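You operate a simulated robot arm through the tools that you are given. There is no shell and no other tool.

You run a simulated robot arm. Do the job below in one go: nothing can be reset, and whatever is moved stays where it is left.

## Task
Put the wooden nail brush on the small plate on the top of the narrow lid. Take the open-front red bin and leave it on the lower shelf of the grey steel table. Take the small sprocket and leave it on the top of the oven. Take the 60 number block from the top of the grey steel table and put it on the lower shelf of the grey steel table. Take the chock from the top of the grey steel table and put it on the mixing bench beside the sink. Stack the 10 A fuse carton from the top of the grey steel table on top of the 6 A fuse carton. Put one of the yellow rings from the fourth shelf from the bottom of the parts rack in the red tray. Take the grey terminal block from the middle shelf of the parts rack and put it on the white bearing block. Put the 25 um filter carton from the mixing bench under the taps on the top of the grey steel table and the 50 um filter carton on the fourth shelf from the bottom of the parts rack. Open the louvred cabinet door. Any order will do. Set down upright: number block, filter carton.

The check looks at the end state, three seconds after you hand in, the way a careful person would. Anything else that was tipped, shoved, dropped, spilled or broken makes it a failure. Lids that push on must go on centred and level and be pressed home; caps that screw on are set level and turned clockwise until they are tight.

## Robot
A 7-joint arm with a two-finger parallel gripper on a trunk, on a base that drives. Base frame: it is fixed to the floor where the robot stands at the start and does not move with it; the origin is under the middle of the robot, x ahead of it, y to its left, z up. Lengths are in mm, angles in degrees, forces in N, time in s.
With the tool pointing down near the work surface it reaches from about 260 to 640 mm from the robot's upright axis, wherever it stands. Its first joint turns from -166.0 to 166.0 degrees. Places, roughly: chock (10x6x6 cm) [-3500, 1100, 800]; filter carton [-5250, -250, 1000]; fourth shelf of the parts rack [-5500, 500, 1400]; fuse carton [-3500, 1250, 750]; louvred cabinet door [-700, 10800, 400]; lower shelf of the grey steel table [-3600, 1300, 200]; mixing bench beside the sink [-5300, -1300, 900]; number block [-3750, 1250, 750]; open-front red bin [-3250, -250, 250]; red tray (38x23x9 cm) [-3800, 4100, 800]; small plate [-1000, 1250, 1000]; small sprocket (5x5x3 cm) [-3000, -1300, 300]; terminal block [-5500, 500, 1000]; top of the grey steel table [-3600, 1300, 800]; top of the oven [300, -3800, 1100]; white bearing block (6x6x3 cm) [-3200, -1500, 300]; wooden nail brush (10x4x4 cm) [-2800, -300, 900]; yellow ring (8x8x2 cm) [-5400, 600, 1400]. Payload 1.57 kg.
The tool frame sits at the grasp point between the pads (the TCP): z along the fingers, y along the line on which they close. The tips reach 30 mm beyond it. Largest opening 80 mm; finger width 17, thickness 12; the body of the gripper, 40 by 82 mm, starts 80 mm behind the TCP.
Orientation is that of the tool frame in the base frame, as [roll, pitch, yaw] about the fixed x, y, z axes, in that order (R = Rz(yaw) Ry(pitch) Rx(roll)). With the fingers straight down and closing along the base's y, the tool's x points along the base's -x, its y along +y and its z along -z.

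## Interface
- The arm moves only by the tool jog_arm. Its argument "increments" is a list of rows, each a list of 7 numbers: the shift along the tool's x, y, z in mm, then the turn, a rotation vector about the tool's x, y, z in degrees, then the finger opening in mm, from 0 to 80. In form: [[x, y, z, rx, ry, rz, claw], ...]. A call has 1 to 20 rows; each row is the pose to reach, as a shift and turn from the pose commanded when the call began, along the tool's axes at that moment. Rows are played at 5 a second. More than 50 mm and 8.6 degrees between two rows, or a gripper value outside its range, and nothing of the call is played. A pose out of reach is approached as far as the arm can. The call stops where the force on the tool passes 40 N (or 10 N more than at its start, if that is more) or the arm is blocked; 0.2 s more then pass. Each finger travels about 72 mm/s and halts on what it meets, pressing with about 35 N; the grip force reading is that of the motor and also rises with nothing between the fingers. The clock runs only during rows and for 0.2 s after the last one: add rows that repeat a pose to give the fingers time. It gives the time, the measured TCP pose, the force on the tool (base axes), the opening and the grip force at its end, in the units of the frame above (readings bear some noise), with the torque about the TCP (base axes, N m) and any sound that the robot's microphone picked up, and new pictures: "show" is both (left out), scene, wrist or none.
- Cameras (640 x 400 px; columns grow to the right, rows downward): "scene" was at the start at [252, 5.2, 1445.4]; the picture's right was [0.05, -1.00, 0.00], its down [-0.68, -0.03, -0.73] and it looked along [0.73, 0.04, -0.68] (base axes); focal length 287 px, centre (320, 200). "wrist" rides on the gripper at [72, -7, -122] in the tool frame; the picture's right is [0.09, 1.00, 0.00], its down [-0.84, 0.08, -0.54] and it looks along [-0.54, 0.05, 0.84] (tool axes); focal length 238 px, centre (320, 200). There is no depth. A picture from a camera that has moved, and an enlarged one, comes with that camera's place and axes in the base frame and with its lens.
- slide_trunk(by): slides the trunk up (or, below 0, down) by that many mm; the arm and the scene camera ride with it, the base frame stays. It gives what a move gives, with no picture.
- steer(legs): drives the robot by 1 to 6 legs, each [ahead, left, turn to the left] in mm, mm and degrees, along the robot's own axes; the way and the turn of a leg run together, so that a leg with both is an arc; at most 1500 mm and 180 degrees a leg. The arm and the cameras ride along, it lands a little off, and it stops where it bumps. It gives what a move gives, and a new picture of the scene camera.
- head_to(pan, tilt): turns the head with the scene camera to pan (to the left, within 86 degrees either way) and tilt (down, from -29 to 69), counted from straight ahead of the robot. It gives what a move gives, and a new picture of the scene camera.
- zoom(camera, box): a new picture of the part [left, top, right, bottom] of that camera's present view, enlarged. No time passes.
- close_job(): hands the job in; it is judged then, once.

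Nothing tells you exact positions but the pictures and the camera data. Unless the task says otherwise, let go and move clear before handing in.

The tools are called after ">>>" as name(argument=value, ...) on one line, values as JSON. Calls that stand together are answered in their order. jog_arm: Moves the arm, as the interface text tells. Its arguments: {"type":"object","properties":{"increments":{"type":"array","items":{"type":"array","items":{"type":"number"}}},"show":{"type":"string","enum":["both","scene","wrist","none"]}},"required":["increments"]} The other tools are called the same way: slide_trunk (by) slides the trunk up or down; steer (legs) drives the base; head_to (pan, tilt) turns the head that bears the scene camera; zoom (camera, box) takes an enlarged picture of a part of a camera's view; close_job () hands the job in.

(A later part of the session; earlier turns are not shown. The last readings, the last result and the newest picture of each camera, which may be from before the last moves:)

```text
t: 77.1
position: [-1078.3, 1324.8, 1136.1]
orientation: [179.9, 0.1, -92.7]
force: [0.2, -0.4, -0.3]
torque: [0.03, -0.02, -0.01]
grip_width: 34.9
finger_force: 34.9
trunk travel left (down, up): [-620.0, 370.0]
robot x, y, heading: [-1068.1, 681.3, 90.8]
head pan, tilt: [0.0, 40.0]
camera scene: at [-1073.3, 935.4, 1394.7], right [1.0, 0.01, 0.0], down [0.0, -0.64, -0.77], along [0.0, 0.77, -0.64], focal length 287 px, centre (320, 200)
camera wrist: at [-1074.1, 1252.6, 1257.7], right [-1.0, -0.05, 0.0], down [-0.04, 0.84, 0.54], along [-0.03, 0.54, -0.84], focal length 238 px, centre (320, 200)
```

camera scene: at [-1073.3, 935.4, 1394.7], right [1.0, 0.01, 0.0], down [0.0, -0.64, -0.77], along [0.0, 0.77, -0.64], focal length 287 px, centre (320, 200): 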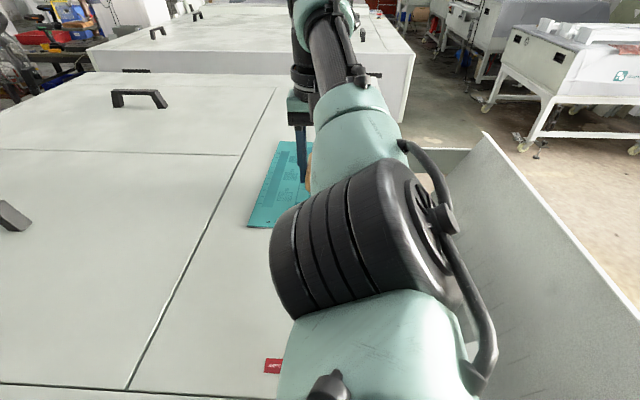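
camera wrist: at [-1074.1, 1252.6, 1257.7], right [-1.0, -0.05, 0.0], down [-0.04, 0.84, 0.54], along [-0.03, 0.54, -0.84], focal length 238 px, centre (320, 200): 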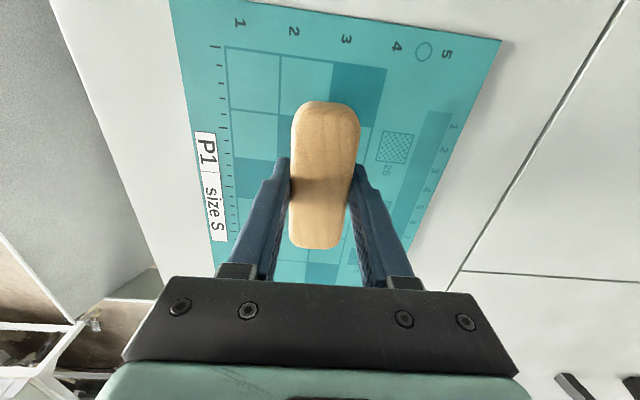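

>>> zoom(camera="scene", box=[220, 80, 500, 400])

>>> head_to(pan=0, tilt=60)

```text
1.25 times, centred on (360, 240) of scene
camera zoom: at [-1073.3, 935.4, 1394.7], right [1.0, 0.01, 0.0], down [0.0, -0.64, -0.77], along [0.0, 0.77, -0.64], focal length 359 px, centre (270, 150)
```

zoom: 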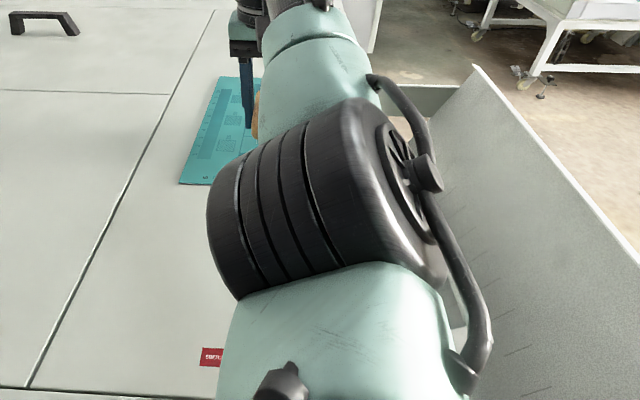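

```text
t: 77.9
position: [-1077.8, 1326.1, 1136.6]
orientation: [180.0, 0.2, -92.6]
force: [-1.0, 0.4, -0.9]
torque: [-0.04, 0.01, 0.02]
grip_width: 34.9
finger_force: 34.8
trunk travel left (down, up): [-620.0, 370.0]
robot x, y, heading: [-1071.1, 682.1, 90.1]
head pan, tilt: [0.0, 60.0]
camera scene: at [-1073.2, 917.1, 1368.0], right [1.0, 0.01, 0.0], down [0.0, -0.87, -0.5], along [0.0, 0.5, -0.87], focal length 287 px, centre (320, 200)
```

scene: 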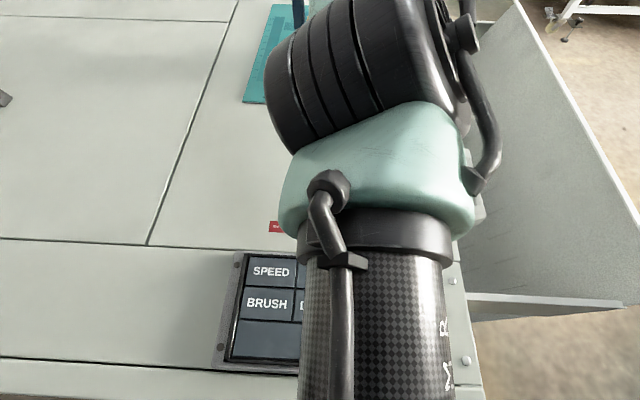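

Elbow has clearance above the lid. I lower the brush onto the plate in small steps.

>>> jog_arm(increments=[[0, 0, 8, 0, 0, 0, 25], [0, 0, 14, 0, 0, 0, 25], [0, 0, 17, 0, 0, 0, 25], [0, 0, 20, 0, 0, 0, 25], [0, 0, 22, 0, 0, 0, 25]], show="wrist")

```text
t: 79.1
position: [-1077.7, 1323.9, 1116.0]
orientation: [180.0, 0.2, -92.6]
force: [0.0, -0.3, 0.1]
torque: [0.01, -0.01, 0.0]
grip_width: 34.6
finger_force: 35.2
trunk travel left (down, up): [-620.0, 370.0]
robot x, y, heading: [-1068.7, 679.8, 90.2]
head pan, tilt: [0.0, 60.0]
camera wrist: at [-1075.1, 1251.5, 1235.9], right [-1.0, -0.05, 0.0], down [-0.04, 0.84, 0.54], along [-0.03, 0.54, -0.84], focal length 238 px, centre (320, 200)
```

wrist: 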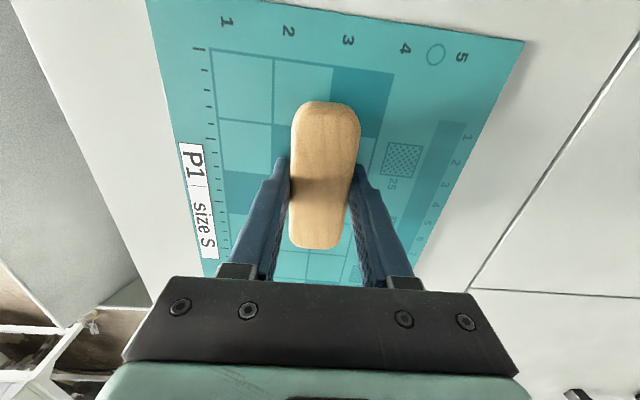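

>>> jog_arm(increments=[[0, 0, 2, 0, 0, 0, 25], [0, 0, 4, 0, 0, 0, 25], [0, 0, 6, 0, 0, 0, 25], [0, 0, 8, 0, 0, 0, 25]], show="none")

>>> jog_arm(increments=[[0, 0, 2, 0, 0, 0, 25], [0, 0, 4, 0, 0, 0, 25]], show="none")

>>> jog_arm(increments=[[0, 0, 2, 0, 0, 0, 25], [0, 0, 4, 0, 0, 0, 25]], show="wrist")

```text
t: 80.1
position: [-1078.5, 1324.6, 1114.0]
orientation: [179.9, 0.8, -92.6]
force: [0.7, 3.1, 29.5]
torque: [-0.57, -0.04, -0.02]
grip_width: 34.9
finger_force: 35.2
trunk travel left (down, up): [-620.0, 370.0]
robot x, y, heading: [-1071.7, 681.6, 90.1]
head pan, tilt: [0.0, 60.0]
```

```text
t: 80.7
position: [-1078.3, 1326.2, 1112.3]
orientation: [179.9, 1.2, -92.5]
force: [0.7, -4.4, 13.9]
torque: [-0.56, -0.02, 0.03]
grip_width: 35.0
finger_force: 35.6
trunk travel left (down, up): [-620.0, 370.0]
robot x, y, heading: [-1069.4, 679.7, 90.3]
head pan, tilt: [0.0, 60.0]
stopped in row 2: the force on the tool passed its limit at 41 N (the readings are from after the stop); the commanded pose is now the measured one
```

```text
t: 81.3
position: [-1078.3, 1325.9, 1113.6]
orientation: [-180.0, 1.7, -92.5]
force: [1.9, 0.6, 33.2]
torque: [-0.9, 0.03, -0.02]
grip_width: 34.8
finger_force: 34.9
trunk travel left (down, up): [-620.0, 370.0]
robot x, y, heading: [-1067.5, 679.5, 90.1]
head pan, tilt: [0.0, 60.0]
camera wrist: at [-1074.9, 1249.9, 1231.2], right [-1.0, -0.05, 0.0], down [-0.04, 0.82, 0.57], along [-0.03, 0.57, -0.82], focal length 238 px, centre (320, 200)
```

wrist: 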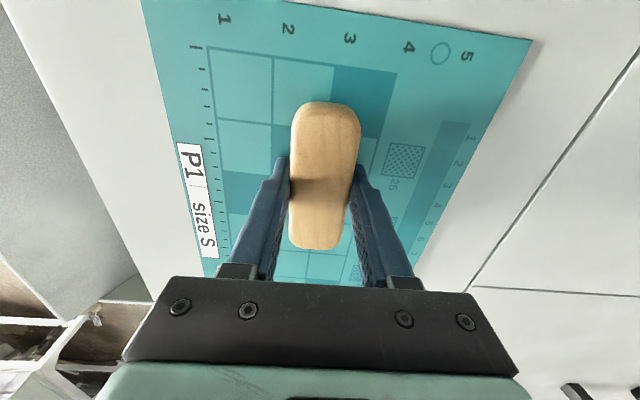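

The brush is on the plate (contact at TCP z≈1113). I ease off, open and rise.

>>> jog_arm(increments=[[0, 0, -3, 0, 0, 0, 25], [0, 0, -3, 0, 0, 0, 45], [0, 0, -3, 0, 0, 0, 60], [0, 0, -3, 0, 0, 0, 70], [0, 0, -30, 0, 0, 0, 70], [0, 0, -70, 0, 0, 0, 70], [0, 0, -110, 0, 0, 0, 70]])

```text
t: 82.9
position: [-1073.3, 1312.5, 1215.2]
orientation: [180.0, 1.0, -92.5]
force: [0.8, 0.6, 1.2]
torque: [0.01, 0.0, 0.02]
grip_width: 70.1
finger_force: 0.1
out of reach, approached as far as the arm can: row 7
trunk travel left (down, up): [-620.0, 370.0]
robot x, y, heading: [-1069.4, 679.2, 90.3]
head pan, tilt: [0.0, 60.0]
camera scene: at [-1073.1, 916.6, 1368.0], right [1.0, 0.01, 0.0], down [0.0, -0.87, -0.5], along [0.0, 0.5, -0.87], focal length 287 px, centre (320, 200)
camera wrist: at [-1070.8, 1238.3, 1334.4], right [-1.0, -0.05, 0.0], down [-0.04, 0.83, 0.56], along [-0.03, 0.56, -0.83], focal length 238 px, centre (320, 200)
```

scene: 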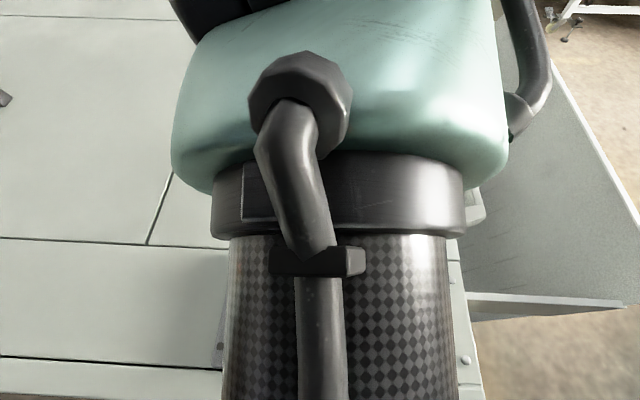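
wrist: 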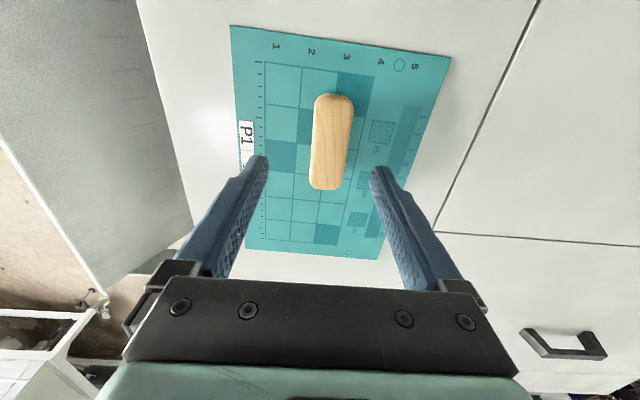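

Brush placed. I raise, retract the arm and head back to the trolley for the red bin.

>>> slide_trunk(by=100)

>>> jog_arm(increments=[[45, 0, 0, 0, -0.8, 0, 70], [90, 0, 0, 0, -0.8, 0, 70], [135, 0, 0, 0, -0.8, 0, 70], [180, 0, 0, 0, -0.8, 0, 70], [220, 0, 0, 0, -0.8, 0, 70]], show="none")

>>> steer(legs=[[-300, 0, 0], [0, 0, 90], [1500, 0, 0], [340, 0, 0]])

>>> head_to(pan=60, tilt=35)

```text
t: 84.3
position: [-1075.0, 1313.1, 1315.8]
orientation: [-179.9, 1.0, -92.6]
force: [-0.3, -0.2, 0.0]
torque: [0.01, -0.01, 0.0]
grip_width: 69.7
finger_force: 0.1
trunk travel left (down, up): [-720.0, 270.0]
robot x, y, heading: [-1072.0, 678.0, 90.3]
head pan, tilt: [0.0, 60.0]
```

```text
t: 85.5
position: [-1075.0, 1313.2, 1315.3]
orientation: [-180.0, 1.0, -92.5]
force: [-0.4, 0.1, -0.5]
torque: [0.0, -0.01, 0.03]
grip_width: 70.2
finger_force: 0.1
out of reach, approached as far as the arm can: row 1, 2, 3, 4, 5
trunk travel left (down, up): [-720.0, 270.0]
robot x, y, heading: [-1069.6, 678.8, 90.4]
head pan, tilt: [0.0, 60.0]
```

```text
t: 100.1
position: [-3519.1, 336.1, 1314.4]
orientation: [-180.0, 1.0, -2.3]
force: [0.0, 0.0, 0.0]
torque: [-0.03, 0.01, 0.01]
grip_width: 70.0
finger_force: 0.1
trunk travel left (down, up): [-720.0, 270.0]
robot x, y, heading: [-2887.3, 338.8, -179.4]
head pan, tilt: [0.0, 60.0]
camera scene: at [-3122.0, 341.8, 1467.9], right [-0.01, 1.0, 0.0], down [0.87, 0.01, -0.5], along [-0.5, 0.0, -0.87], focal length 287 px, centre (320, 200)
```

scene: 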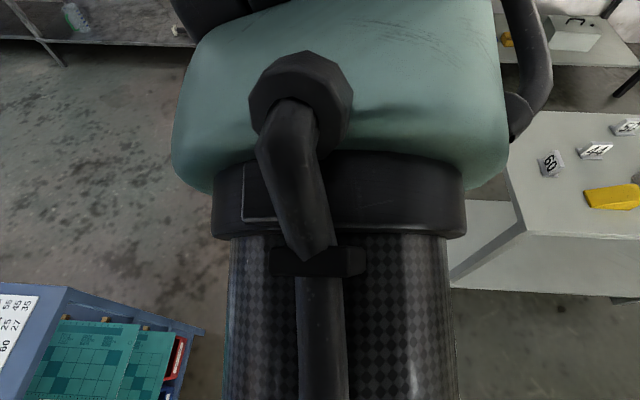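

```text
t: 101.4
position: [-3518.4, 336.6, 1315.2]
orientation: [-179.9, 0.9, -2.4]
force: [-0.2, -0.3, 0.0]
torque: [-0.02, -0.01, 0.05]
grip_width: 70.2
finger_force: 0.0
trunk travel left (down, up): [-720.0, 270.0]
robot x, y, heading: [-2886.6, 345.7, -179.4]
head pan, tilt: [60.0, 35.0]
camera scene: at [-3098.6, 265.8, 1502.2], right [-0.87, 0.49, 0.0], down [0.28, 0.5, -0.82], along [-0.4, -0.71, -0.57], focal length 287 px, centre (320, 200)
```

scene: 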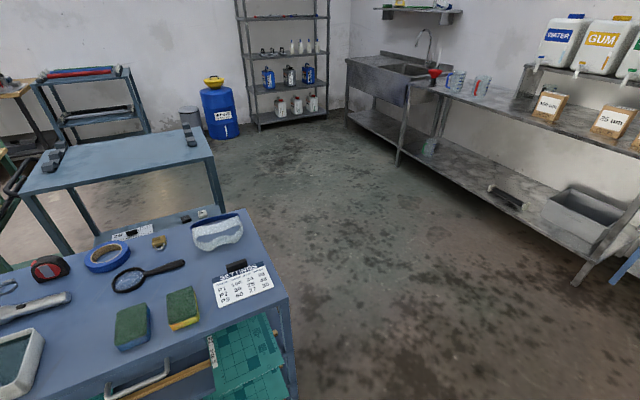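

The arm is at its height limit relative to the trunk; I lower it a bit first and then retract.

>>> jog_arm(increments=[[0, 0, 30, 0, 0, 0, 70], [0, 0, 60, 0, 0, 0, 70], [0, 0, 100, 0, 0, 0, 70], [0, 0, 120, 0, -1, 0, 70]], show="none")

>>> jog_arm(increments=[[45, 0, 0, 0, 0, 0, 70], [90, 0, 0, 0, 0, 0, 70], [135, 0, 0, 0, 0, 0, 70], [180, 0, 0, 0, 0, 0, 70], [210, 0, 0, 0, 0, 0, 70]], show="scene")

```text
t: 102.4
position: [-3521.3, 335.6, 1197.2]
orientation: [180.0, 2.2, -2.4]
force: [-0.3, 0.3, -0.1]
torque: [0.0, 0.01, 0.01]
grip_width: 70.0
finger_force: 0.0
trunk travel left (down, up): [-720.0, 270.0]
robot x, y, heading: [-2882.9, 344.0, -179.6]
head pan, tilt: [60.0, 35.0]
```

```text
t: 103.6
position: [-3309.7, 329.2, 1186.3]
orientation: [-180.0, 2.1, -2.4]
force: [-0.3, 0.6, -0.5]
torque: [0.0, 0.05, -0.01]
grip_width: 70.2
finger_force: 0.0
trunk travel left (down, up): [-720.0, 270.0]
robot x, y, heading: [-2882.7, 344.6, -179.5]
head pan, tilt: [60.0, 35.0]
camera scene: at [-3098.2, 265.8, 1502.3], right [-0.87, 0.49, 0.0], down [0.28, 0.5, -0.82], along [-0.4, -0.71, -0.57], focal length 287 px, centre (320, 200)
```

scene: 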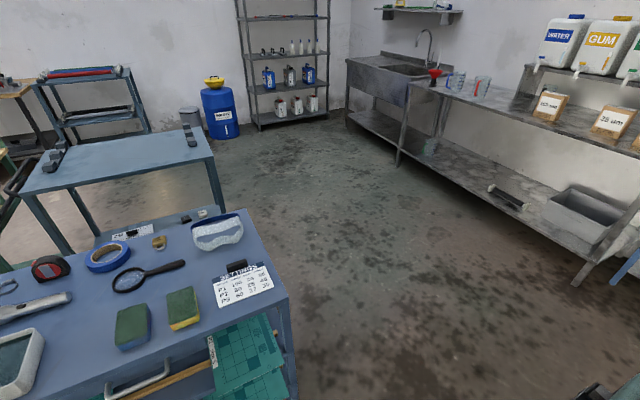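

>>> steer(legs=[[0, 0, 90], [-200, -320, 0]])

>>> slide_trunk(by=-500)

>>> head_to(pan=0, tilt=40)

```text
t: 109.8
position: [-3196.3, 110.6, 1187.4]
orientation: [179.9, 2.1, 87.5]
force: [-0.3, 0.7, -0.2]
torque: [0.03, -0.02, 0.01]
grip_width: 70.1
finger_force: 0.0
trunk travel left (down, up): [-720.0, 270.0]
robot x, y, heading: [-3207.9, 537.3, -89.8]
head pan, tilt: [60.0, 35.0]
camera scene: at [-3130.6, 324.2, 1502.3], right [-0.5, -0.87, 0.0], down [-0.5, 0.28, -0.82], along [0.71, -0.41, -0.57], focal length 287 px, centre (320, 200)
```

scene: 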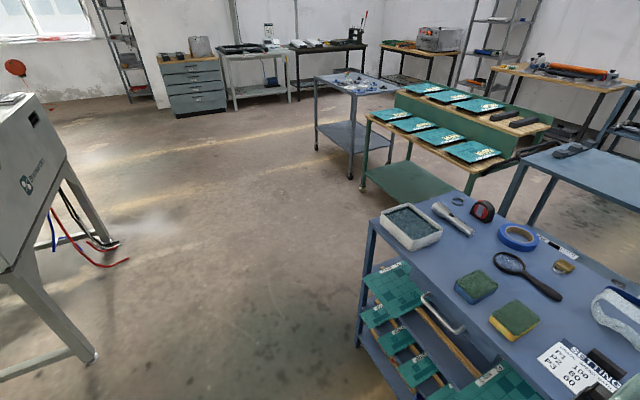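

```text
refused: -500 is not a number from -400 to 400
```

```text
t: 111.2
position: [-3196.2, 111.1, 1187.0]
orientation: [-179.9, 1.9, 87.4]
force: [0.0, -0.4, -0.8]
torque: [-0.03, 0.01, 0.0]
grip_width: 70.4
finger_force: 0.0
trunk travel left (down, up): [-720.0, 270.0]
robot x, y, heading: [-3203.3, 535.3, -89.6]
head pan, tilt: [0.0, 40.0]
camera scene: at [-3206.3, 282.7, 1494.7], right [-1.0, -0.01, 0.0], down [0.0, 0.64, -0.77], along [0.0, -0.77, -0.64], focal length 287 px, centre (320, 200)
```

scene: 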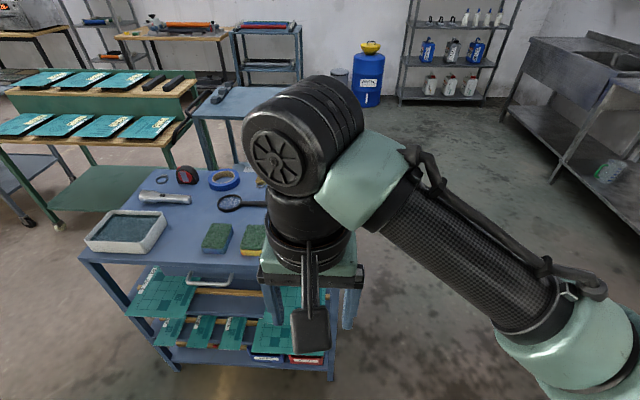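

>>> slide_trunk(by=-400)

>>> head_to(pan=0, tilt=45)

>>> jog_arm(increments=[[0, 0, 0, 0, 2, 0, 70]], show="wrist")

```text
t: 115.0
position: [-3196.4, 110.2, 788.2]
orientation: [-180.0, 2.0, 87.4]
force: [-0.3, -0.5, -0.1]
torque: [0.02, -0.01, -0.01]
grip_width: 70.1
finger_force: 0.0
trunk travel left (down, up): [-320.0, 670.0]
robot x, y, heading: [-3208.6, 538.2, -89.7]
head pan, tilt: [0.0, 40.0]
```

```text
t: 115.6
position: [-3196.7, 110.0, 787.4]
orientation: [180.0, 2.0, 87.3]
force: [-0.8, -0.2, 0.0]
torque: [0.02, 0.04, 0.03]
grip_width: 70.2
finger_force: 0.1
trunk travel left (down, up): [-320.0, 670.0]
robot x, y, heading: [-3208.8, 536.1, -89.6]
head pan, tilt: [0.0, 45.0]
camera scene: at [-3206.5, 286.4, 1087.5], right [-1.0, 0.0, 0.0], down [0.0, 0.71, -0.71], along [0.0, -0.71, -0.71], focal length 287 px, centre (320, 200)
```

scene: 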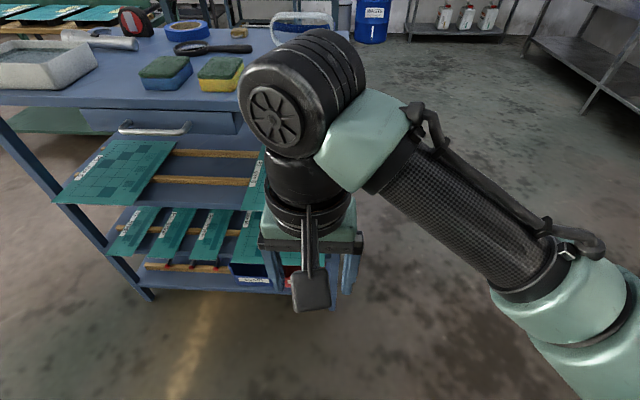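

```text
t: 116.0
position: [-3196.9, 110.0, 787.3]
orientation: [180.0, -0.1, 87.4]
force: [-0.7, -0.8, 1.1]
torque: [0.02, 0.04, -0.01]
grip_width: 69.9
finger_force: 0.1
trunk travel left (down, up): [-320.0, 670.0]
robot x, y, heading: [-3207.0, 535.4, -89.7]
head pan, tilt: [0.0, 45.0]
camera wrist: at [-3199.7, 182.2, 908.3], right [1.0, 0.05, 0.0], down [0.04, -0.84, 0.54], along [0.03, -0.54, -0.84], focal length 238 px, centre (320, 200)
```

wrist: 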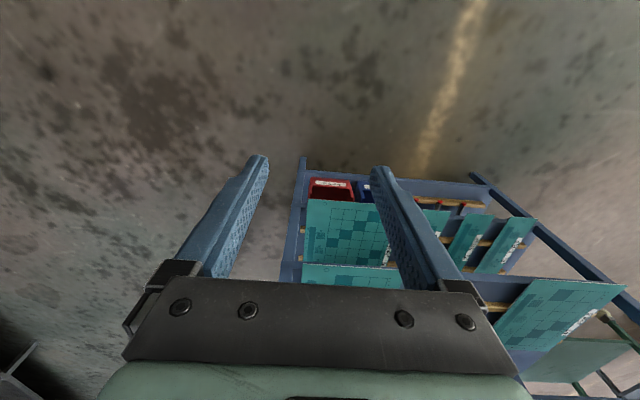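

>>> steer(legs=[[0, -350, 0]])

>>> slide_trunk(by=-250)

>>> head_to(pan=20, tilt=45)

>>> zoom(camera="scene", box=[0, 100, 300, 300])

```text
t: 118.3
position: [-3547.6, 110.6, 787.9]
orientation: [180.0, 0.0, 87.1]
force: [-0.3, 0.0, -0.8]
torque: [0.01, -0.02, -0.01]
grip_width: 70.0
finger_force: 0.0
trunk travel left (down, up): [-320.0, 670.0]
robot x, y, heading: [-3556.2, 534.6, -90.0]
head pan, tilt: [0.0, 45.0]
camera scene: at [-3557.6, 285.9, 1087.4], right [-1.0, 0.0, 0.0], down [0.0, 0.71, -0.71], along [0.0, -0.71, -0.71], focal length 287 px, centre (320, 200)
```

scene: 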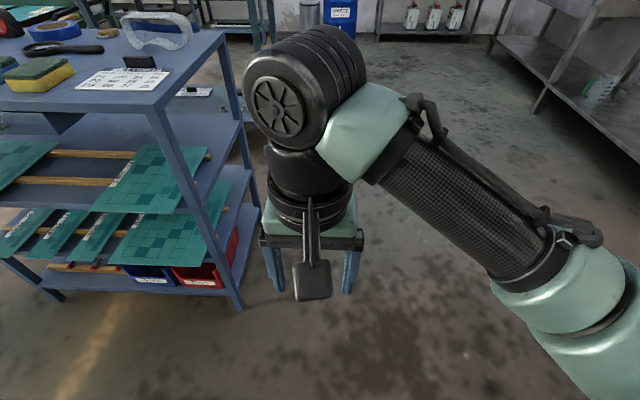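

```text
t: 120.9
position: [-3549.9, 109.9, 537.8]
orientation: [-179.9, 0.0, 87.1]
force: [0.1, -0.1, 0.7]
torque: [-0.04, -0.01, 0.01]
grip_width: 69.9
finger_force: 0.0
trunk travel left (down, up): [-70.0, 920.0]
robot x, y, heading: [-3559.0, 539.1, -90.0]
head pan, tilt: [0.0, 45.0]
```

```text
t: 121.7
position: [-3548.4, 109.9, 537.5]
orientation: [-180.0, 0.0, 87.1]
force: [0.9, -0.4, -0.5]
torque: [0.02, 0.0, 0.0]
grip_width: 70.0
finger_force: 0.1
trunk travel left (down, up): [-70.0, 920.0]
robot x, y, heading: [-3556.3, 535.2, -90.0]
head pan, tilt: [20.0, 45.0]
camera scene: at [-3529.7, 290.7, 837.4], right [-0.94, -0.34, 0.0], down [-0.24, 0.67, -0.71], along [0.24, -0.67, -0.71], focal length 287 px, centre (320, 200)
```

scene: 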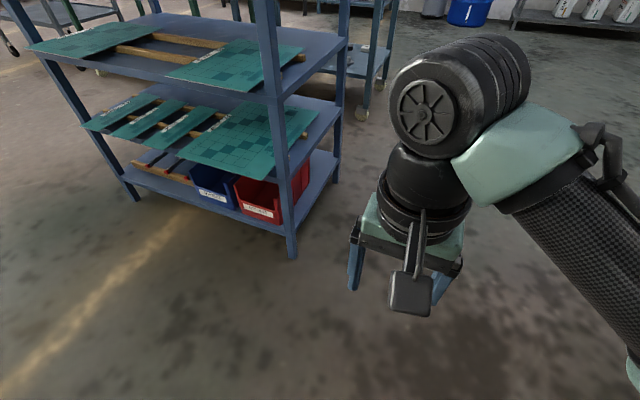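

```text
2.00 times, centred on (150, 200) of scene
camera zoom: at [-3529.7, 290.7, 837.4], right [-0.94, -0.34, 0.0], down [-0.24, 0.67, -0.71], along [0.24, -0.67, -0.71], focal length 574 px, centre (660, 200)
```

zoom: 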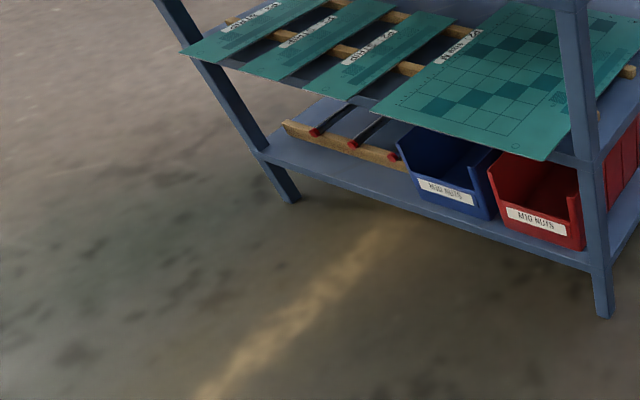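

The red "M10 NUTS" bin is on the trolley's bottom shelf (about x -3227..-3094, front y≈-208, z 160-275), with a plate overhanging above. I'll position in front and roll the wrist 180° so that the camera is above when the tool points horizontally.

>>> steer(legs=[[0, 400, 0]])

>>> jog_arm(increments=[[0, 0, 0, 0, 0, 8.5, 70], [0, 0, 0, 0, 0, 17, 70], [0, 0, 0, 0, 0, 25.5, 70], [0, 0, 0, 0, 0, 34, 70], [0, 0, 0, 0, 0, 42.5, 70], [0, 0, 0, 0, 0, 51, 70], [0, 0, 0, 0, 0, 59.5, 70], [0, 0, 0, 0, 0, 68, 70], [0, 0, 0, 0, 0, 76.5, 70], [0, 0, 0, 0, 0, 85, 70], [0, 0, 0, 0, 0, 93.5, 70], [0, 0, 0, 0, 0, 102, 70], [0, 0, 0, 0, 0, 110.5, 70], [0, 0, 0, 0, 0, 119, 70], [0, 0, 0, 0, 0, 127.5, 70], [0, 0, 0, 0, 0, 136, 70], [0, 0, 0, 0, 0, 144.5, 70], [0, 0, 0, 0, 0, 153, 70], [0, 0, 0, 0, 0, 161.5, 70], [0, 0, 0, 0, 0, 170, 70]])

```text
t: 124.2
position: [-3148.8, 109.6, 537.6]
orientation: [-180.0, -0.1, 87.3]
force: [-0.1, 0.9, 1.4]
torque: [0.01, -0.01, 0.0]
grip_width: 70.2
finger_force: 0.1
trunk travel left (down, up): [-70.0, 920.0]
robot x, y, heading: [-3162.4, 537.7, -89.6]
head pan, tilt: [20.0, 45.0]
camera scene: at [-3130.6, 291.1, 837.4], right [-0.94, -0.34, 0.0], down [-0.24, 0.66, -0.71], along [0.24, -0.66, -0.71], focal length 287 px, centre (320, 200)
```

scene: 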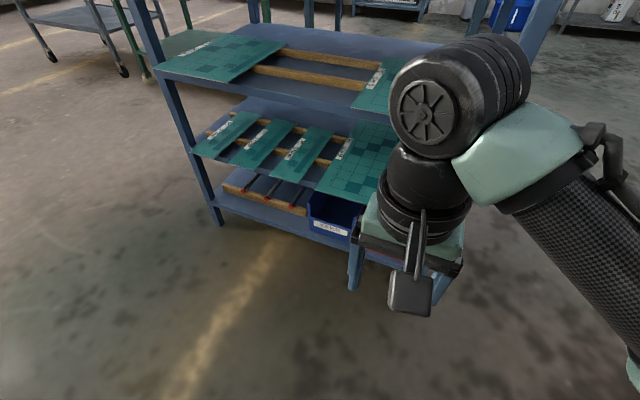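

```text
t: 128.4
position: [-3179.7, 13.9, 330.0]
orientation: [179.5, -0.3, -82.2]
force: [4.9, 5.7, -9.7]
torque: [-0.46, 0.47, 0.03]
grip_width: 70.0
finger_force: 0.0
out of reach, approached as far as the arm can: row 13, 14, 15, 16, 17, 18, 19, 20
trunk travel left (down, up): [-70.0, 920.0]
robot x, y, heading: [-3160.3, 536.9, -89.8]
head pan, tilt: [20.0, 45.0]
camera scene: at [-3130.1, 290.9, 837.1], right [-0.94, -0.35, 0.0], down [-0.24, 0.66, -0.71], along [0.24, -0.66, -0.71], focal length 287 px, centre (320, 200)
camera wrist: at [-3161.9, -56.5, 451.1], right [-0.97, -0.23, 0.01], down [-0.19, 0.82, 0.54], along [-0.13, 0.52, -0.84], focal length 238 px, centre (320, 200)
```

scene: 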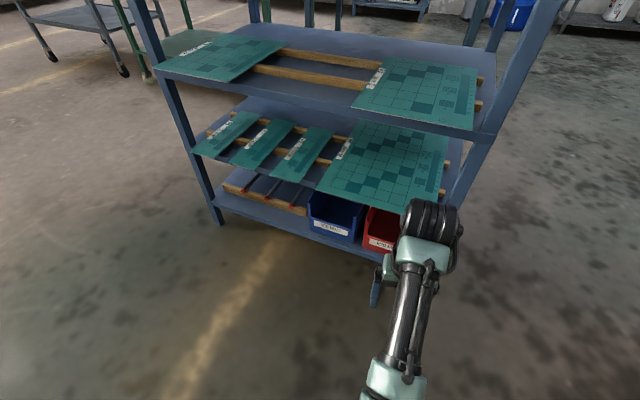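
wrist: 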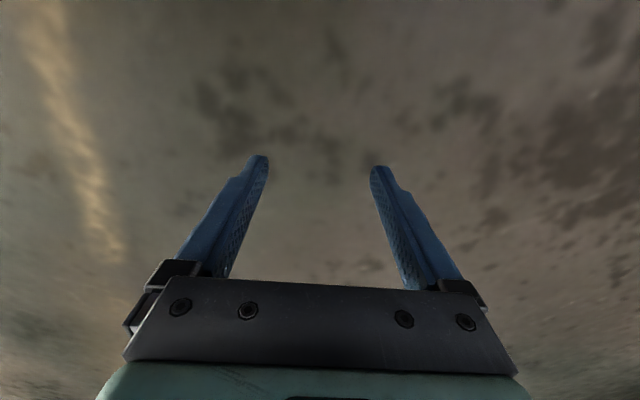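

The roll went beyond the comfortable range and the arm drifted; I check the state with a null move.

>>> jog_arm(increments=[[0, 0, 0, 0, 0, 0, 70], [0, 0, 0, 0, 0, 0, 70]])

```text
t: 129.0
position: [-3178.1, 15.8, 325.9]
orientation: [-180.0, -0.2, -82.6]
force: [-0.6, -0.1, 0.4]
torque: [-0.02, -0.01, -0.01]
grip_width: 69.9
finger_force: 0.0
trunk travel left (down, up): [-70.0, 920.0]
robot x, y, heading: [-3159.0, 532.4, -89.9]
head pan, tilt: [20.0, 45.0]
camera scene: at [-3130.6, 291.2, 837.4], right [-0.94, -0.34, 0.0], down [-0.24, 0.66, -0.71], along [0.24, -0.66, -0.71], focal length 287 px, centre (320, 200)
camera wrist: at [-3162.3, -53.7, 446.8], right [-0.98, -0.22, 0.0], down [-0.18, 0.82, 0.54], along [-0.12, 0.53, -0.84], focal length 238 px, centre (320, 200)
```

scene: 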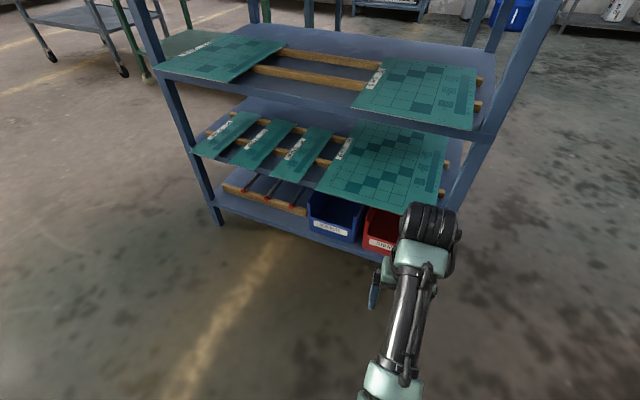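
wrist: 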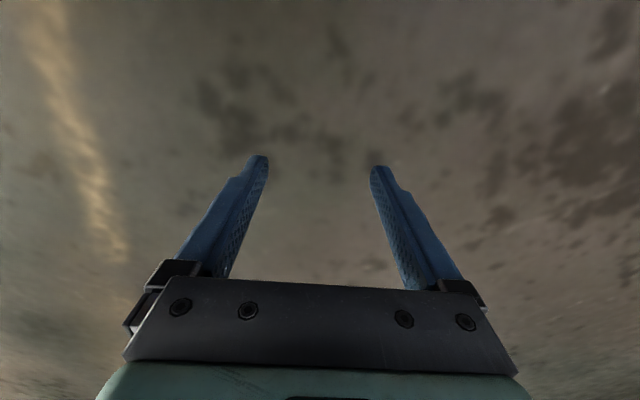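

>>> jog_arm(increments=[[0, 0, 0, 0, 8, 0, 70], [0, 0, 0, 0, 16, 0, 70], [0, 0, 0, 0, 24, 0, 70], [0, 0, 0, 0, 32, 0, 70], [0, 0, 0, 0, 40, 0, 70]])

```text
t: 130.2
position: [-3166.8, 17.6, 328.7]
orientation: [180.0, -40.2, -82.6]
force: [-0.1, -0.5, -0.3]
torque: [-0.05, 0.05, -0.01]
grip_width: 69.9
finger_force: 0.0
trunk travel left (down, up): [-70.0, 920.0]
robot x, y, heading: [-3157.0, 536.5, -89.8]
head pan, tilt: [20.0, 45.0]
camera scene: at [-3130.5, 291.1, 837.5], right [-0.94, -0.34, 0.0], down [-0.24, 0.66, -0.71], along [0.24, -0.66, -0.71], focal length 287 px, centre (320, 200)
camera wrist: at [-3163.4, 41.8, 466.9], right [-0.98, -0.2, 0.06], down [-0.2, 0.97, -0.13], along [-0.03, -0.14, -0.99], focal length 238 px, centre (320, 200)
```

scene: 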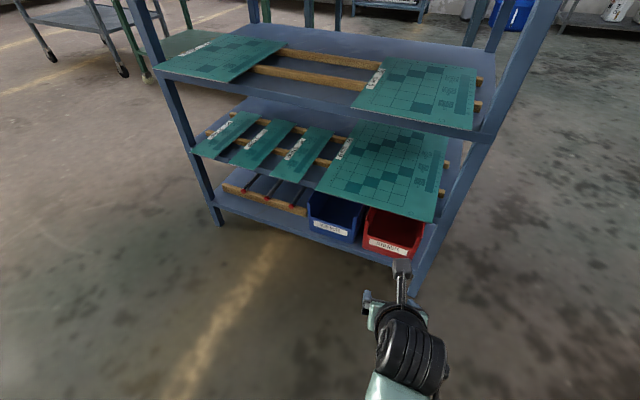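
wrist: 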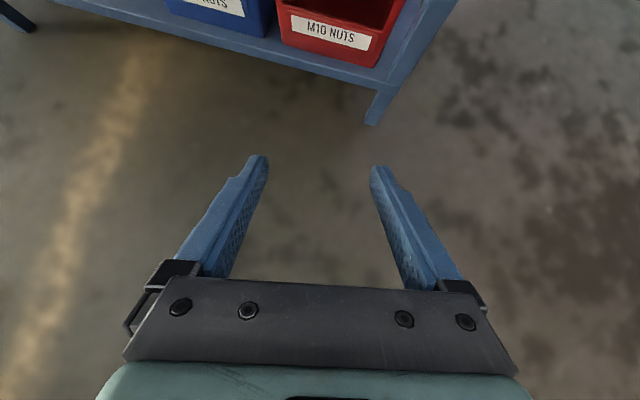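

Tilting works well in this configuration. Continue to horizontal.

>>> jog_arm(increments=[[0, 0, 0, 0, 8, 0, 70], [0, 0, 0, 0, 16, 0, 70], [0, 0, 0, 0, 24, 0, 70], [0, 0, 0, 0, 32, 0, 70], [0, 0, 0, 0, 40, 0, 70], [0, 0, 0, 0, 45, 0, 70]])

```text
t: 131.6
position: [-3164.7, 18.3, 328.7]
orientation: [179.9, -84.4, -82.4]
force: [0.0, 0.2, 0.1]
torque: [0.0, -0.02, 0.0]
grip_width: 70.1
finger_force: 0.1
trunk travel left (down, up): [-70.0, 920.0]
robot x, y, heading: [-3159.9, 533.6, -89.8]
head pan, tilt: [20.0, 45.0]
camera scene: at [-3130.5, 291.1, 837.4], right [-0.94, -0.34, 0.0], down [-0.24, 0.66, -0.71], along [0.24, -0.66, -0.71], focal length 287 px, centre (320, 200)
camera wrist: at [-3172.4, 131.5, 411.5], right [-0.99, -0.14, 0.09], down [-0.16, 0.61, -0.78], along [0.05, -0.78, -0.62], focal length 238 px, centre (320, 200)
```

scene: 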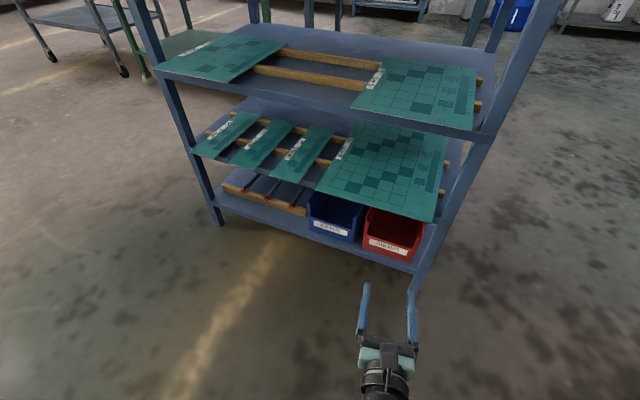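
wrist: 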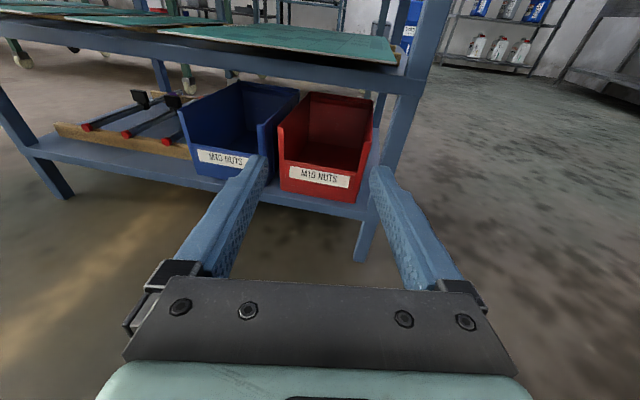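

>>> zoom(camera="wrist", box=[160, 60, 440, 240])

```text
2.22 times, centred on (300, 150) of wrist
camera zoom: at [-3172.4, 131.5, 411.5], right [-0.99, -0.14, 0.09], down [-0.16, 0.61, -0.78], along [0.05, -0.78, -0.62], focal length 530 px, centre (364, 311)
```

zoom: 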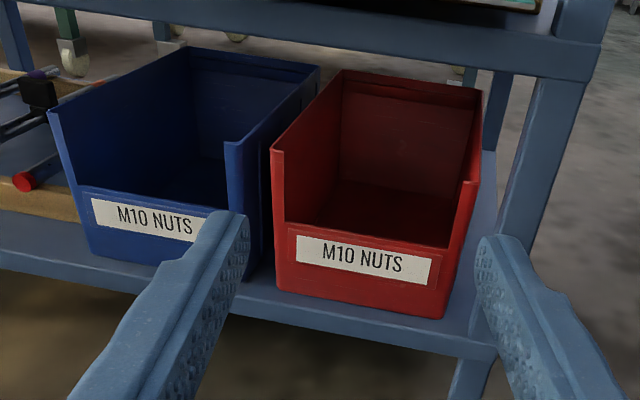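

I can see the bin well: empty, about 130x216x113 mm, right wall at x≈-3216 with ~22 mm gap to the trolley leg. Plan: pinch the right side wall with a horizontal tool. I align heading and height, then drive closer.

>>> jog_arm(increments=[[0, 0, 0, -5, 2.8, 0, 40], [0, 0, 0, -9.6, 5.6, 0, 40], [-30, 0, 0, -9.6, 5.6, 0, 40], [-60, 0, 0, -9.6, 5.6, 0, 40], [-80, 20, 0, -9.6, 5.6, 0, 40], [-80, 40, 0, -9.6, 5.6, 0, 40]], show="wrist")

>>> steer(legs=[[140, 0, 0]])

>>> jog_arm(increments=[[0, 0, 0, 0, 0, 0, 40]], show="wrist")

```text
t: 133.0
position: [-3204.6, 17.8, 249.5]
orientation: [27.9, -89.2, 59.9]
force: [-1.3, 0.6, 0.2]
torque: [0.0, -0.01, 0.01]
grip_width: 40.0
finger_force: 0.1
out of reach, approached as far as the arm can: row 2
trunk travel left (down, up): [-70.0, 920.0]
robot x, y, heading: [-3155.6, 536.1, -89.9]
head pan, tilt: [20.0, 45.0]
camera wrist: at [-3192.6, 140.3, 318.9], right [-0.99, 0.04, 0.1], down [-0.06, 0.54, -0.84], along [-0.09, -0.84, -0.53], focal length 238 px, centre (320, 200)
```

wrist: 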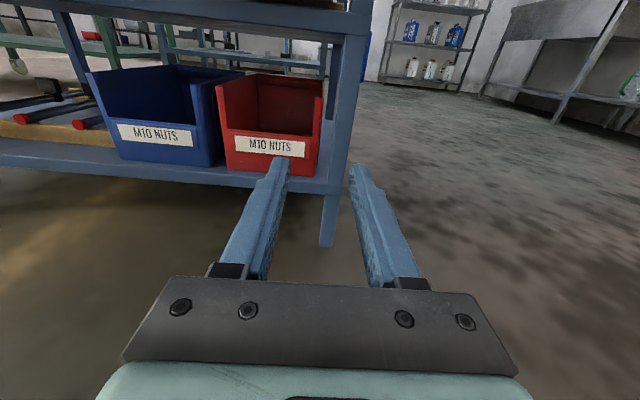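

```text
t: 134.3
position: [-3203.0, -121.4, 250.4]
orientation: [29.5, -89.2, 58.3]
force: [-0.6, 0.3, 0.4]
torque: [-0.01, 0.0, 0.02]
grip_width: 40.1
finger_force: 0.0
trunk travel left (down, up): [-70.0, 920.0]
robot x, y, heading: [-3156.5, 394.2, -89.7]
head pan, tilt: [20.0, 45.0]
camera scene: at [-3129.8, 151.0, 837.5], right [-0.94, -0.35, 0.0], down [-0.24, 0.66, -0.71], along [0.24, -0.66, -0.71], focal length 287 px, centre (320, 200)
```

scene: 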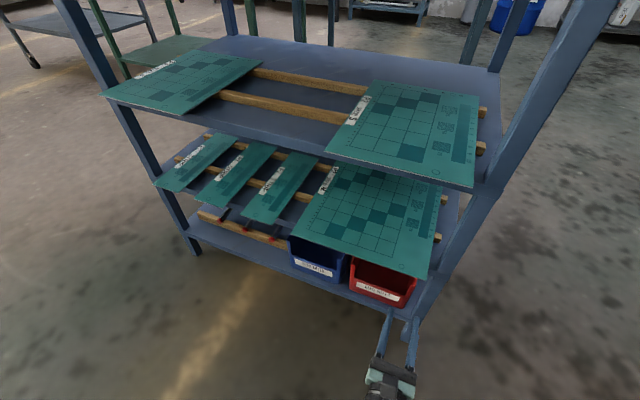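

```text
t: 134.7
position: [-3203.6, -122.5, 249.1]
orientation: [29.7, -89.4, 58.1]
force: [0.3, -1.2, -0.3]
torque: [-0.02, 0.02, 0.01]
grip_width: 40.0
finger_force: 0.1
trunk travel left (down, up): [-70.0, 920.0]
robot x, y, heading: [-3157.1, 393.2, -89.9]
head pan, tilt: [20.0, 45.0]
camera wrist: at [-3191.7, 0.0, 319.2], right [-0.99, 0.04, 0.1], down [-0.06, 0.54, -0.84], along [-0.09, -0.84, -0.53], focal length 238 px, centre (320, 200)
```

wrist: 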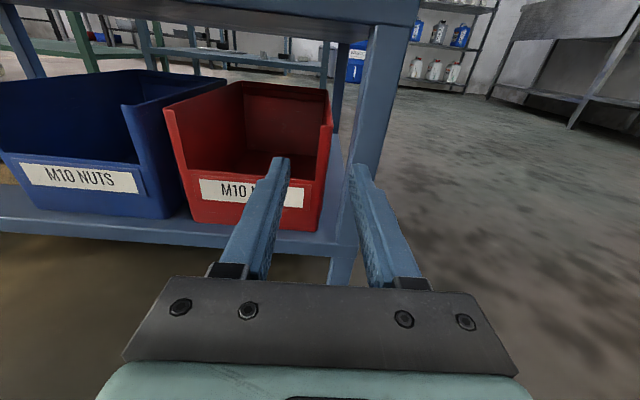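

Gripper is lined up; I shift 8 mm so the outer finger goes between wall and leg, advance slightly and check.

>>> jog_arm(increments=[[0, -8, 0, 0, 0, 0, 40], [0, -8, 28, 0, 0, 0, 40]], show="none")

>>> zoom(camera="wrist", box=[220, 80, 420, 240])

```text
t: 135.3
position: [-3198.1, -149.7, 251.2]
orientation: [33.0, -89.2, 54.8]
force: [-0.5, 0.3, 0.5]
torque: [0.01, 0.0, -0.03]
grip_width: 40.0
finger_force: 0.1
trunk travel left (down, up): [-70.0, 920.0]
robot x, y, heading: [-3156.9, 395.8, -89.8]
head pan, tilt: [20.0, 45.0]
```

```text
2.50 times, centred on (320, 160) of wrist
camera zoom: at [-3184.8, -27.9, 319.4], right [-0.99, 0.04, 0.1], down [-0.06, 0.54, -0.84], along [-0.09, -0.84, -0.53], focal length 596 px, centre (320, 300)
```

zoom: 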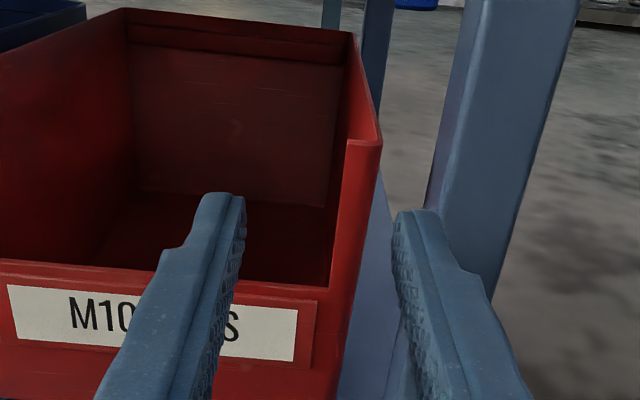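

Clearances look OK (wall at -3215, leg inner face about -3240). Advance along the wall to TCP y≈-240.

>>> jog_arm(increments=[[0, 2, 20, 0, 0, 0, 40], [0, 2, 40, 0, 0, 0, 40], [0, 2, 60, 0, 0, 0, 40]], show="wrist")

```text
t: 136.1
position: [-3192.5, -188.2, 244.1]
orientation: [-84.9, -89.6, 172.6]
force: [-1.5, 0.3, 0.1]
torque: [-0.03, 0.01, 0.08]
grip_width: 39.8
finger_force: 0.4
out of reach, approached as far as the arm can: row 2, 3
trunk travel left (down, up): [-70.0, 920.0]
robot x, y, heading: [-3156.1, 395.3, -89.5]
head pan, tilt: [20.0, 45.0]
camera wrist: at [-3182.6, -68.3, 314.5], right [-1.0, 0.04, 0.08], down [-0.05, 0.54, -0.84], along [-0.08, -0.84, -0.54], focal length 238 px, centre (320, 200)
```

wrist: 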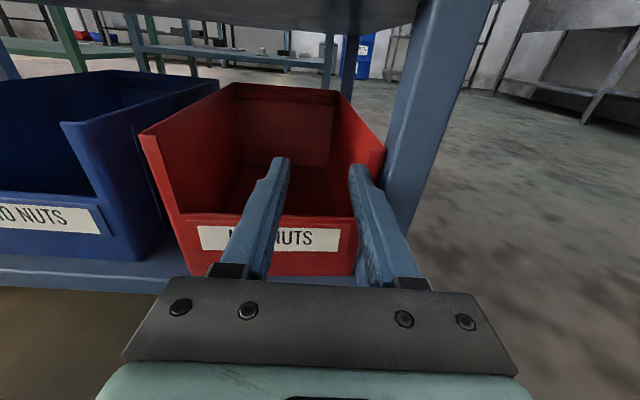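

>>> zoom(camera="wrist", box=[260, 100, 440, 290])

```text
2.11 times, centred on (350, 195) of wrist
camera zoom: at [-3182.6, -68.3, 314.5], right [-1.0, 0.04, 0.08], down [-0.05, 0.54, -0.84], along [-0.08, -0.84, -0.54], focal length 502 px, centre (257, 210)
```

zoom: 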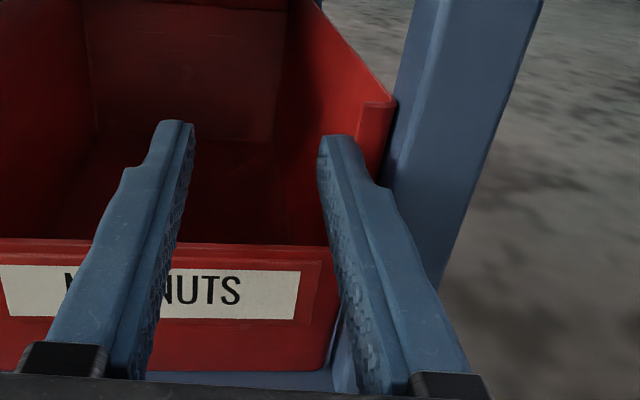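

The arm hit its reach limit and drifted; the outer finger ended up inside the bin, nudging it ~12 mm toward the leg. That opens the gap to the blue bin (~33 mm), so I back out and use the left wall instead.

>>> jog_arm(increments=[[0, -8, -5, 0, 0, 0, 40], [0, -8, -30, 0, 0, 0, 40], [0, -8, -70, 0, 0, 0, 40]], show="wrist")

```text
t: 136.9
position: [-3182.9, -118.6, 243.2]
orientation: [29.2, -89.3, 58.6]
force: [-0.2, -0.1, 0.0]
torque: [0.01, 0.01, 0.01]
grip_width: 39.9
finger_force: 0.1
trunk travel left (down, up): [-70.0, 920.0]
robot x, y, heading: [-3154.8, 394.6, -89.6]
head pan, tilt: [20.0, 45.0]
camera wrist: at [-3170.2, 4.0, 312.5], right [-0.99, 0.04, 0.1], down [-0.06, 0.53, -0.84], along [-0.08, -0.84, -0.53], focal length 238 px, centre (320, 200)
```

wrist: 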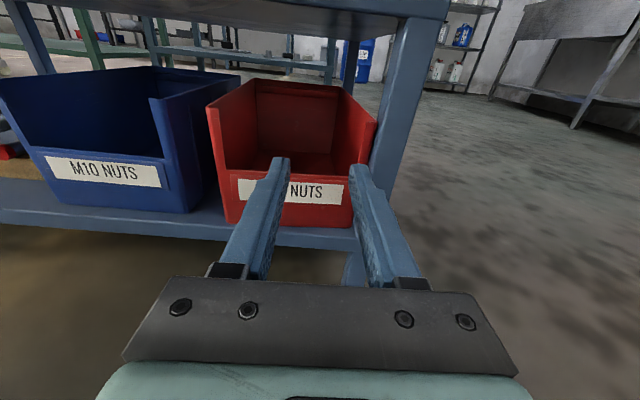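

>>> jog_arm(increments=[[0, -40, -30, 0, 0, 0, 40], [0, -82, -60, 0, 0, 0, 40]], show="none")

>>> steer(legs=[[80, 0, 0]])

>>> zoom(camera="wrist", box=[160, 40, 480, 240])

```text
refused: row 2 steps farther than a row can; nothing moved
```

```text
t: 138.0
position: [-3183.0, -199.8, 242.4]
orientation: [29.7, -89.2, 58.0]
force: [-0.4, 0.4, -0.1]
torque: [0.01, 0.0, 0.02]
grip_width: 40.1
finger_force: 0.1
trunk travel left (down, up): [-70.0, 920.0]
robot x, y, heading: [-3157.4, 313.9, -89.8]
head pan, tilt: [20.0, 45.0]
camera scene: at [-3129.7, 69.2, 837.5], right [-0.94, -0.34, 0.0], down [-0.24, 0.66, -0.71], along [0.24, -0.66, -0.71], focal length 287 px, centre (320, 200)
```

scene: 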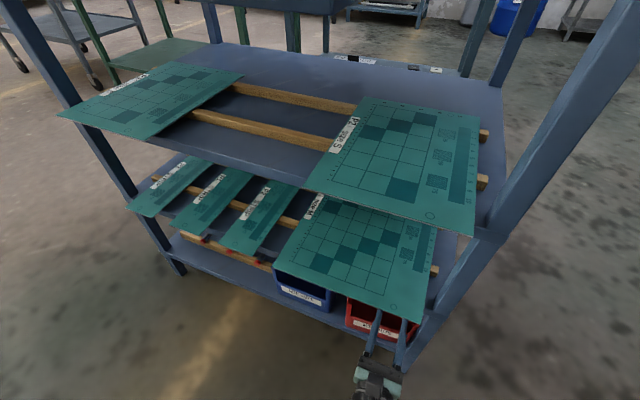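

```text
2.00 times, centred on (320, 140) of wrist
camera zoom: at [-3170.7, -77.9, 312.4], right [-0.99, 0.04, 0.1], down [-0.06, 0.53, -0.84], along [-0.09, -0.84, -0.53], focal length 477 px, centre (320, 320)
```

zoom: 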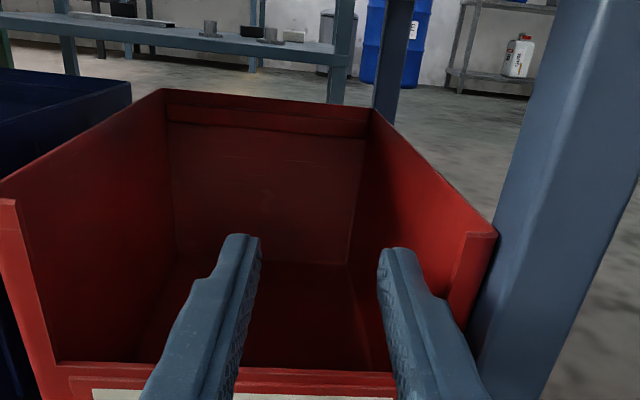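

The jog was refused (step too long) while the base moved; luckily the fingers only entered the open bin without contact. I back out and then shift to the left wall.

>>> jog_arm(increments=[[0, 0, -35, 0, 0, 0, 40], [0, 0, -70, 0, 0, 0, 40], [0, -30, -75, 0, 0, 0, 40], [0, -60, -75, 0, 0, 0, 40], [0, -84, -75, 0, 0, 0, 40]], show="wrist")

>>> zoom(camera="wrist", box=[200, 50, 480, 240])

```text
t: 139.2
position: [-3096.0, -129.2, 242.5]
orientation: [31.2, -89.3, 56.5]
force: [0.8, 0.4, -0.2]
torque: [0.01, 0.01, -0.03]
grip_width: 39.9
finger_force: 0.0
trunk travel left (down, up): [-70.0, 920.0]
robot x, y, heading: [-3160.1, 313.8, -90.0]
head pan, tilt: [20.0, 45.0]
camera wrist: at [-3083.7, -7.2, 312.5], right [-0.99, 0.04, 0.1], down [-0.06, 0.54, -0.84], along [-0.09, -0.84, -0.53], focal length 238 px, centre (320, 200)
```

wrist: 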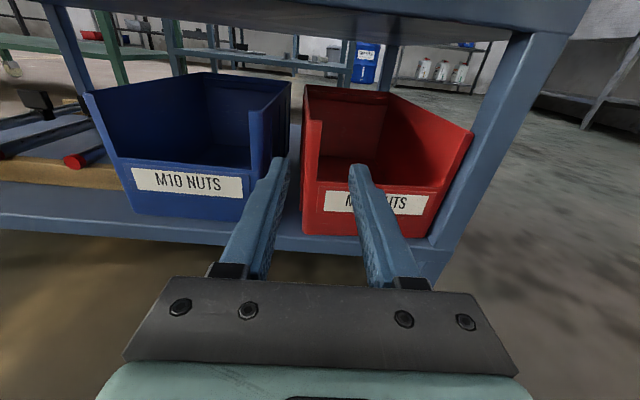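

```text
2.11 times, centred on (340, 145) of wrist
camera zoom: at [-3083.7, -7.2, 312.5], right [-0.99, 0.04, 0.1], down [-0.06, 0.54, -0.84], along [-0.09, -0.84, -0.53], focal length 502 px, centre (278, 316)
```

zoom: 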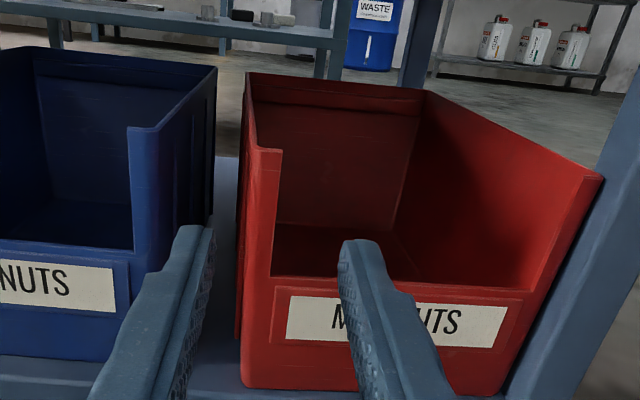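

Good view: left wall front at x≈-3086, blue bin at about -3053..-3064. I align heading to the wall, back off 40 and then move the base 40 closer.

>>> jog_arm(increments=[[0, -1, -20, 1.7, 0, 0, 30], [0, -3, -40, 3.5, 0, 0, 30]], show="none")

```text
t: 139.8
position: [-3092.1, -87.7, 242.3]
orientation: [33.9, -89.2, 57.3]
force: [-0.2, 0.5, 0.3]
torque: [0.02, 0.07, -0.02]
grip_width: 30.2
finger_force: 0.1
trunk travel left (down, up): [-70.0, 920.0]
robot x, y, heading: [-3159.9, 313.6, -89.8]
head pan, tilt: [20.0, 45.0]
```

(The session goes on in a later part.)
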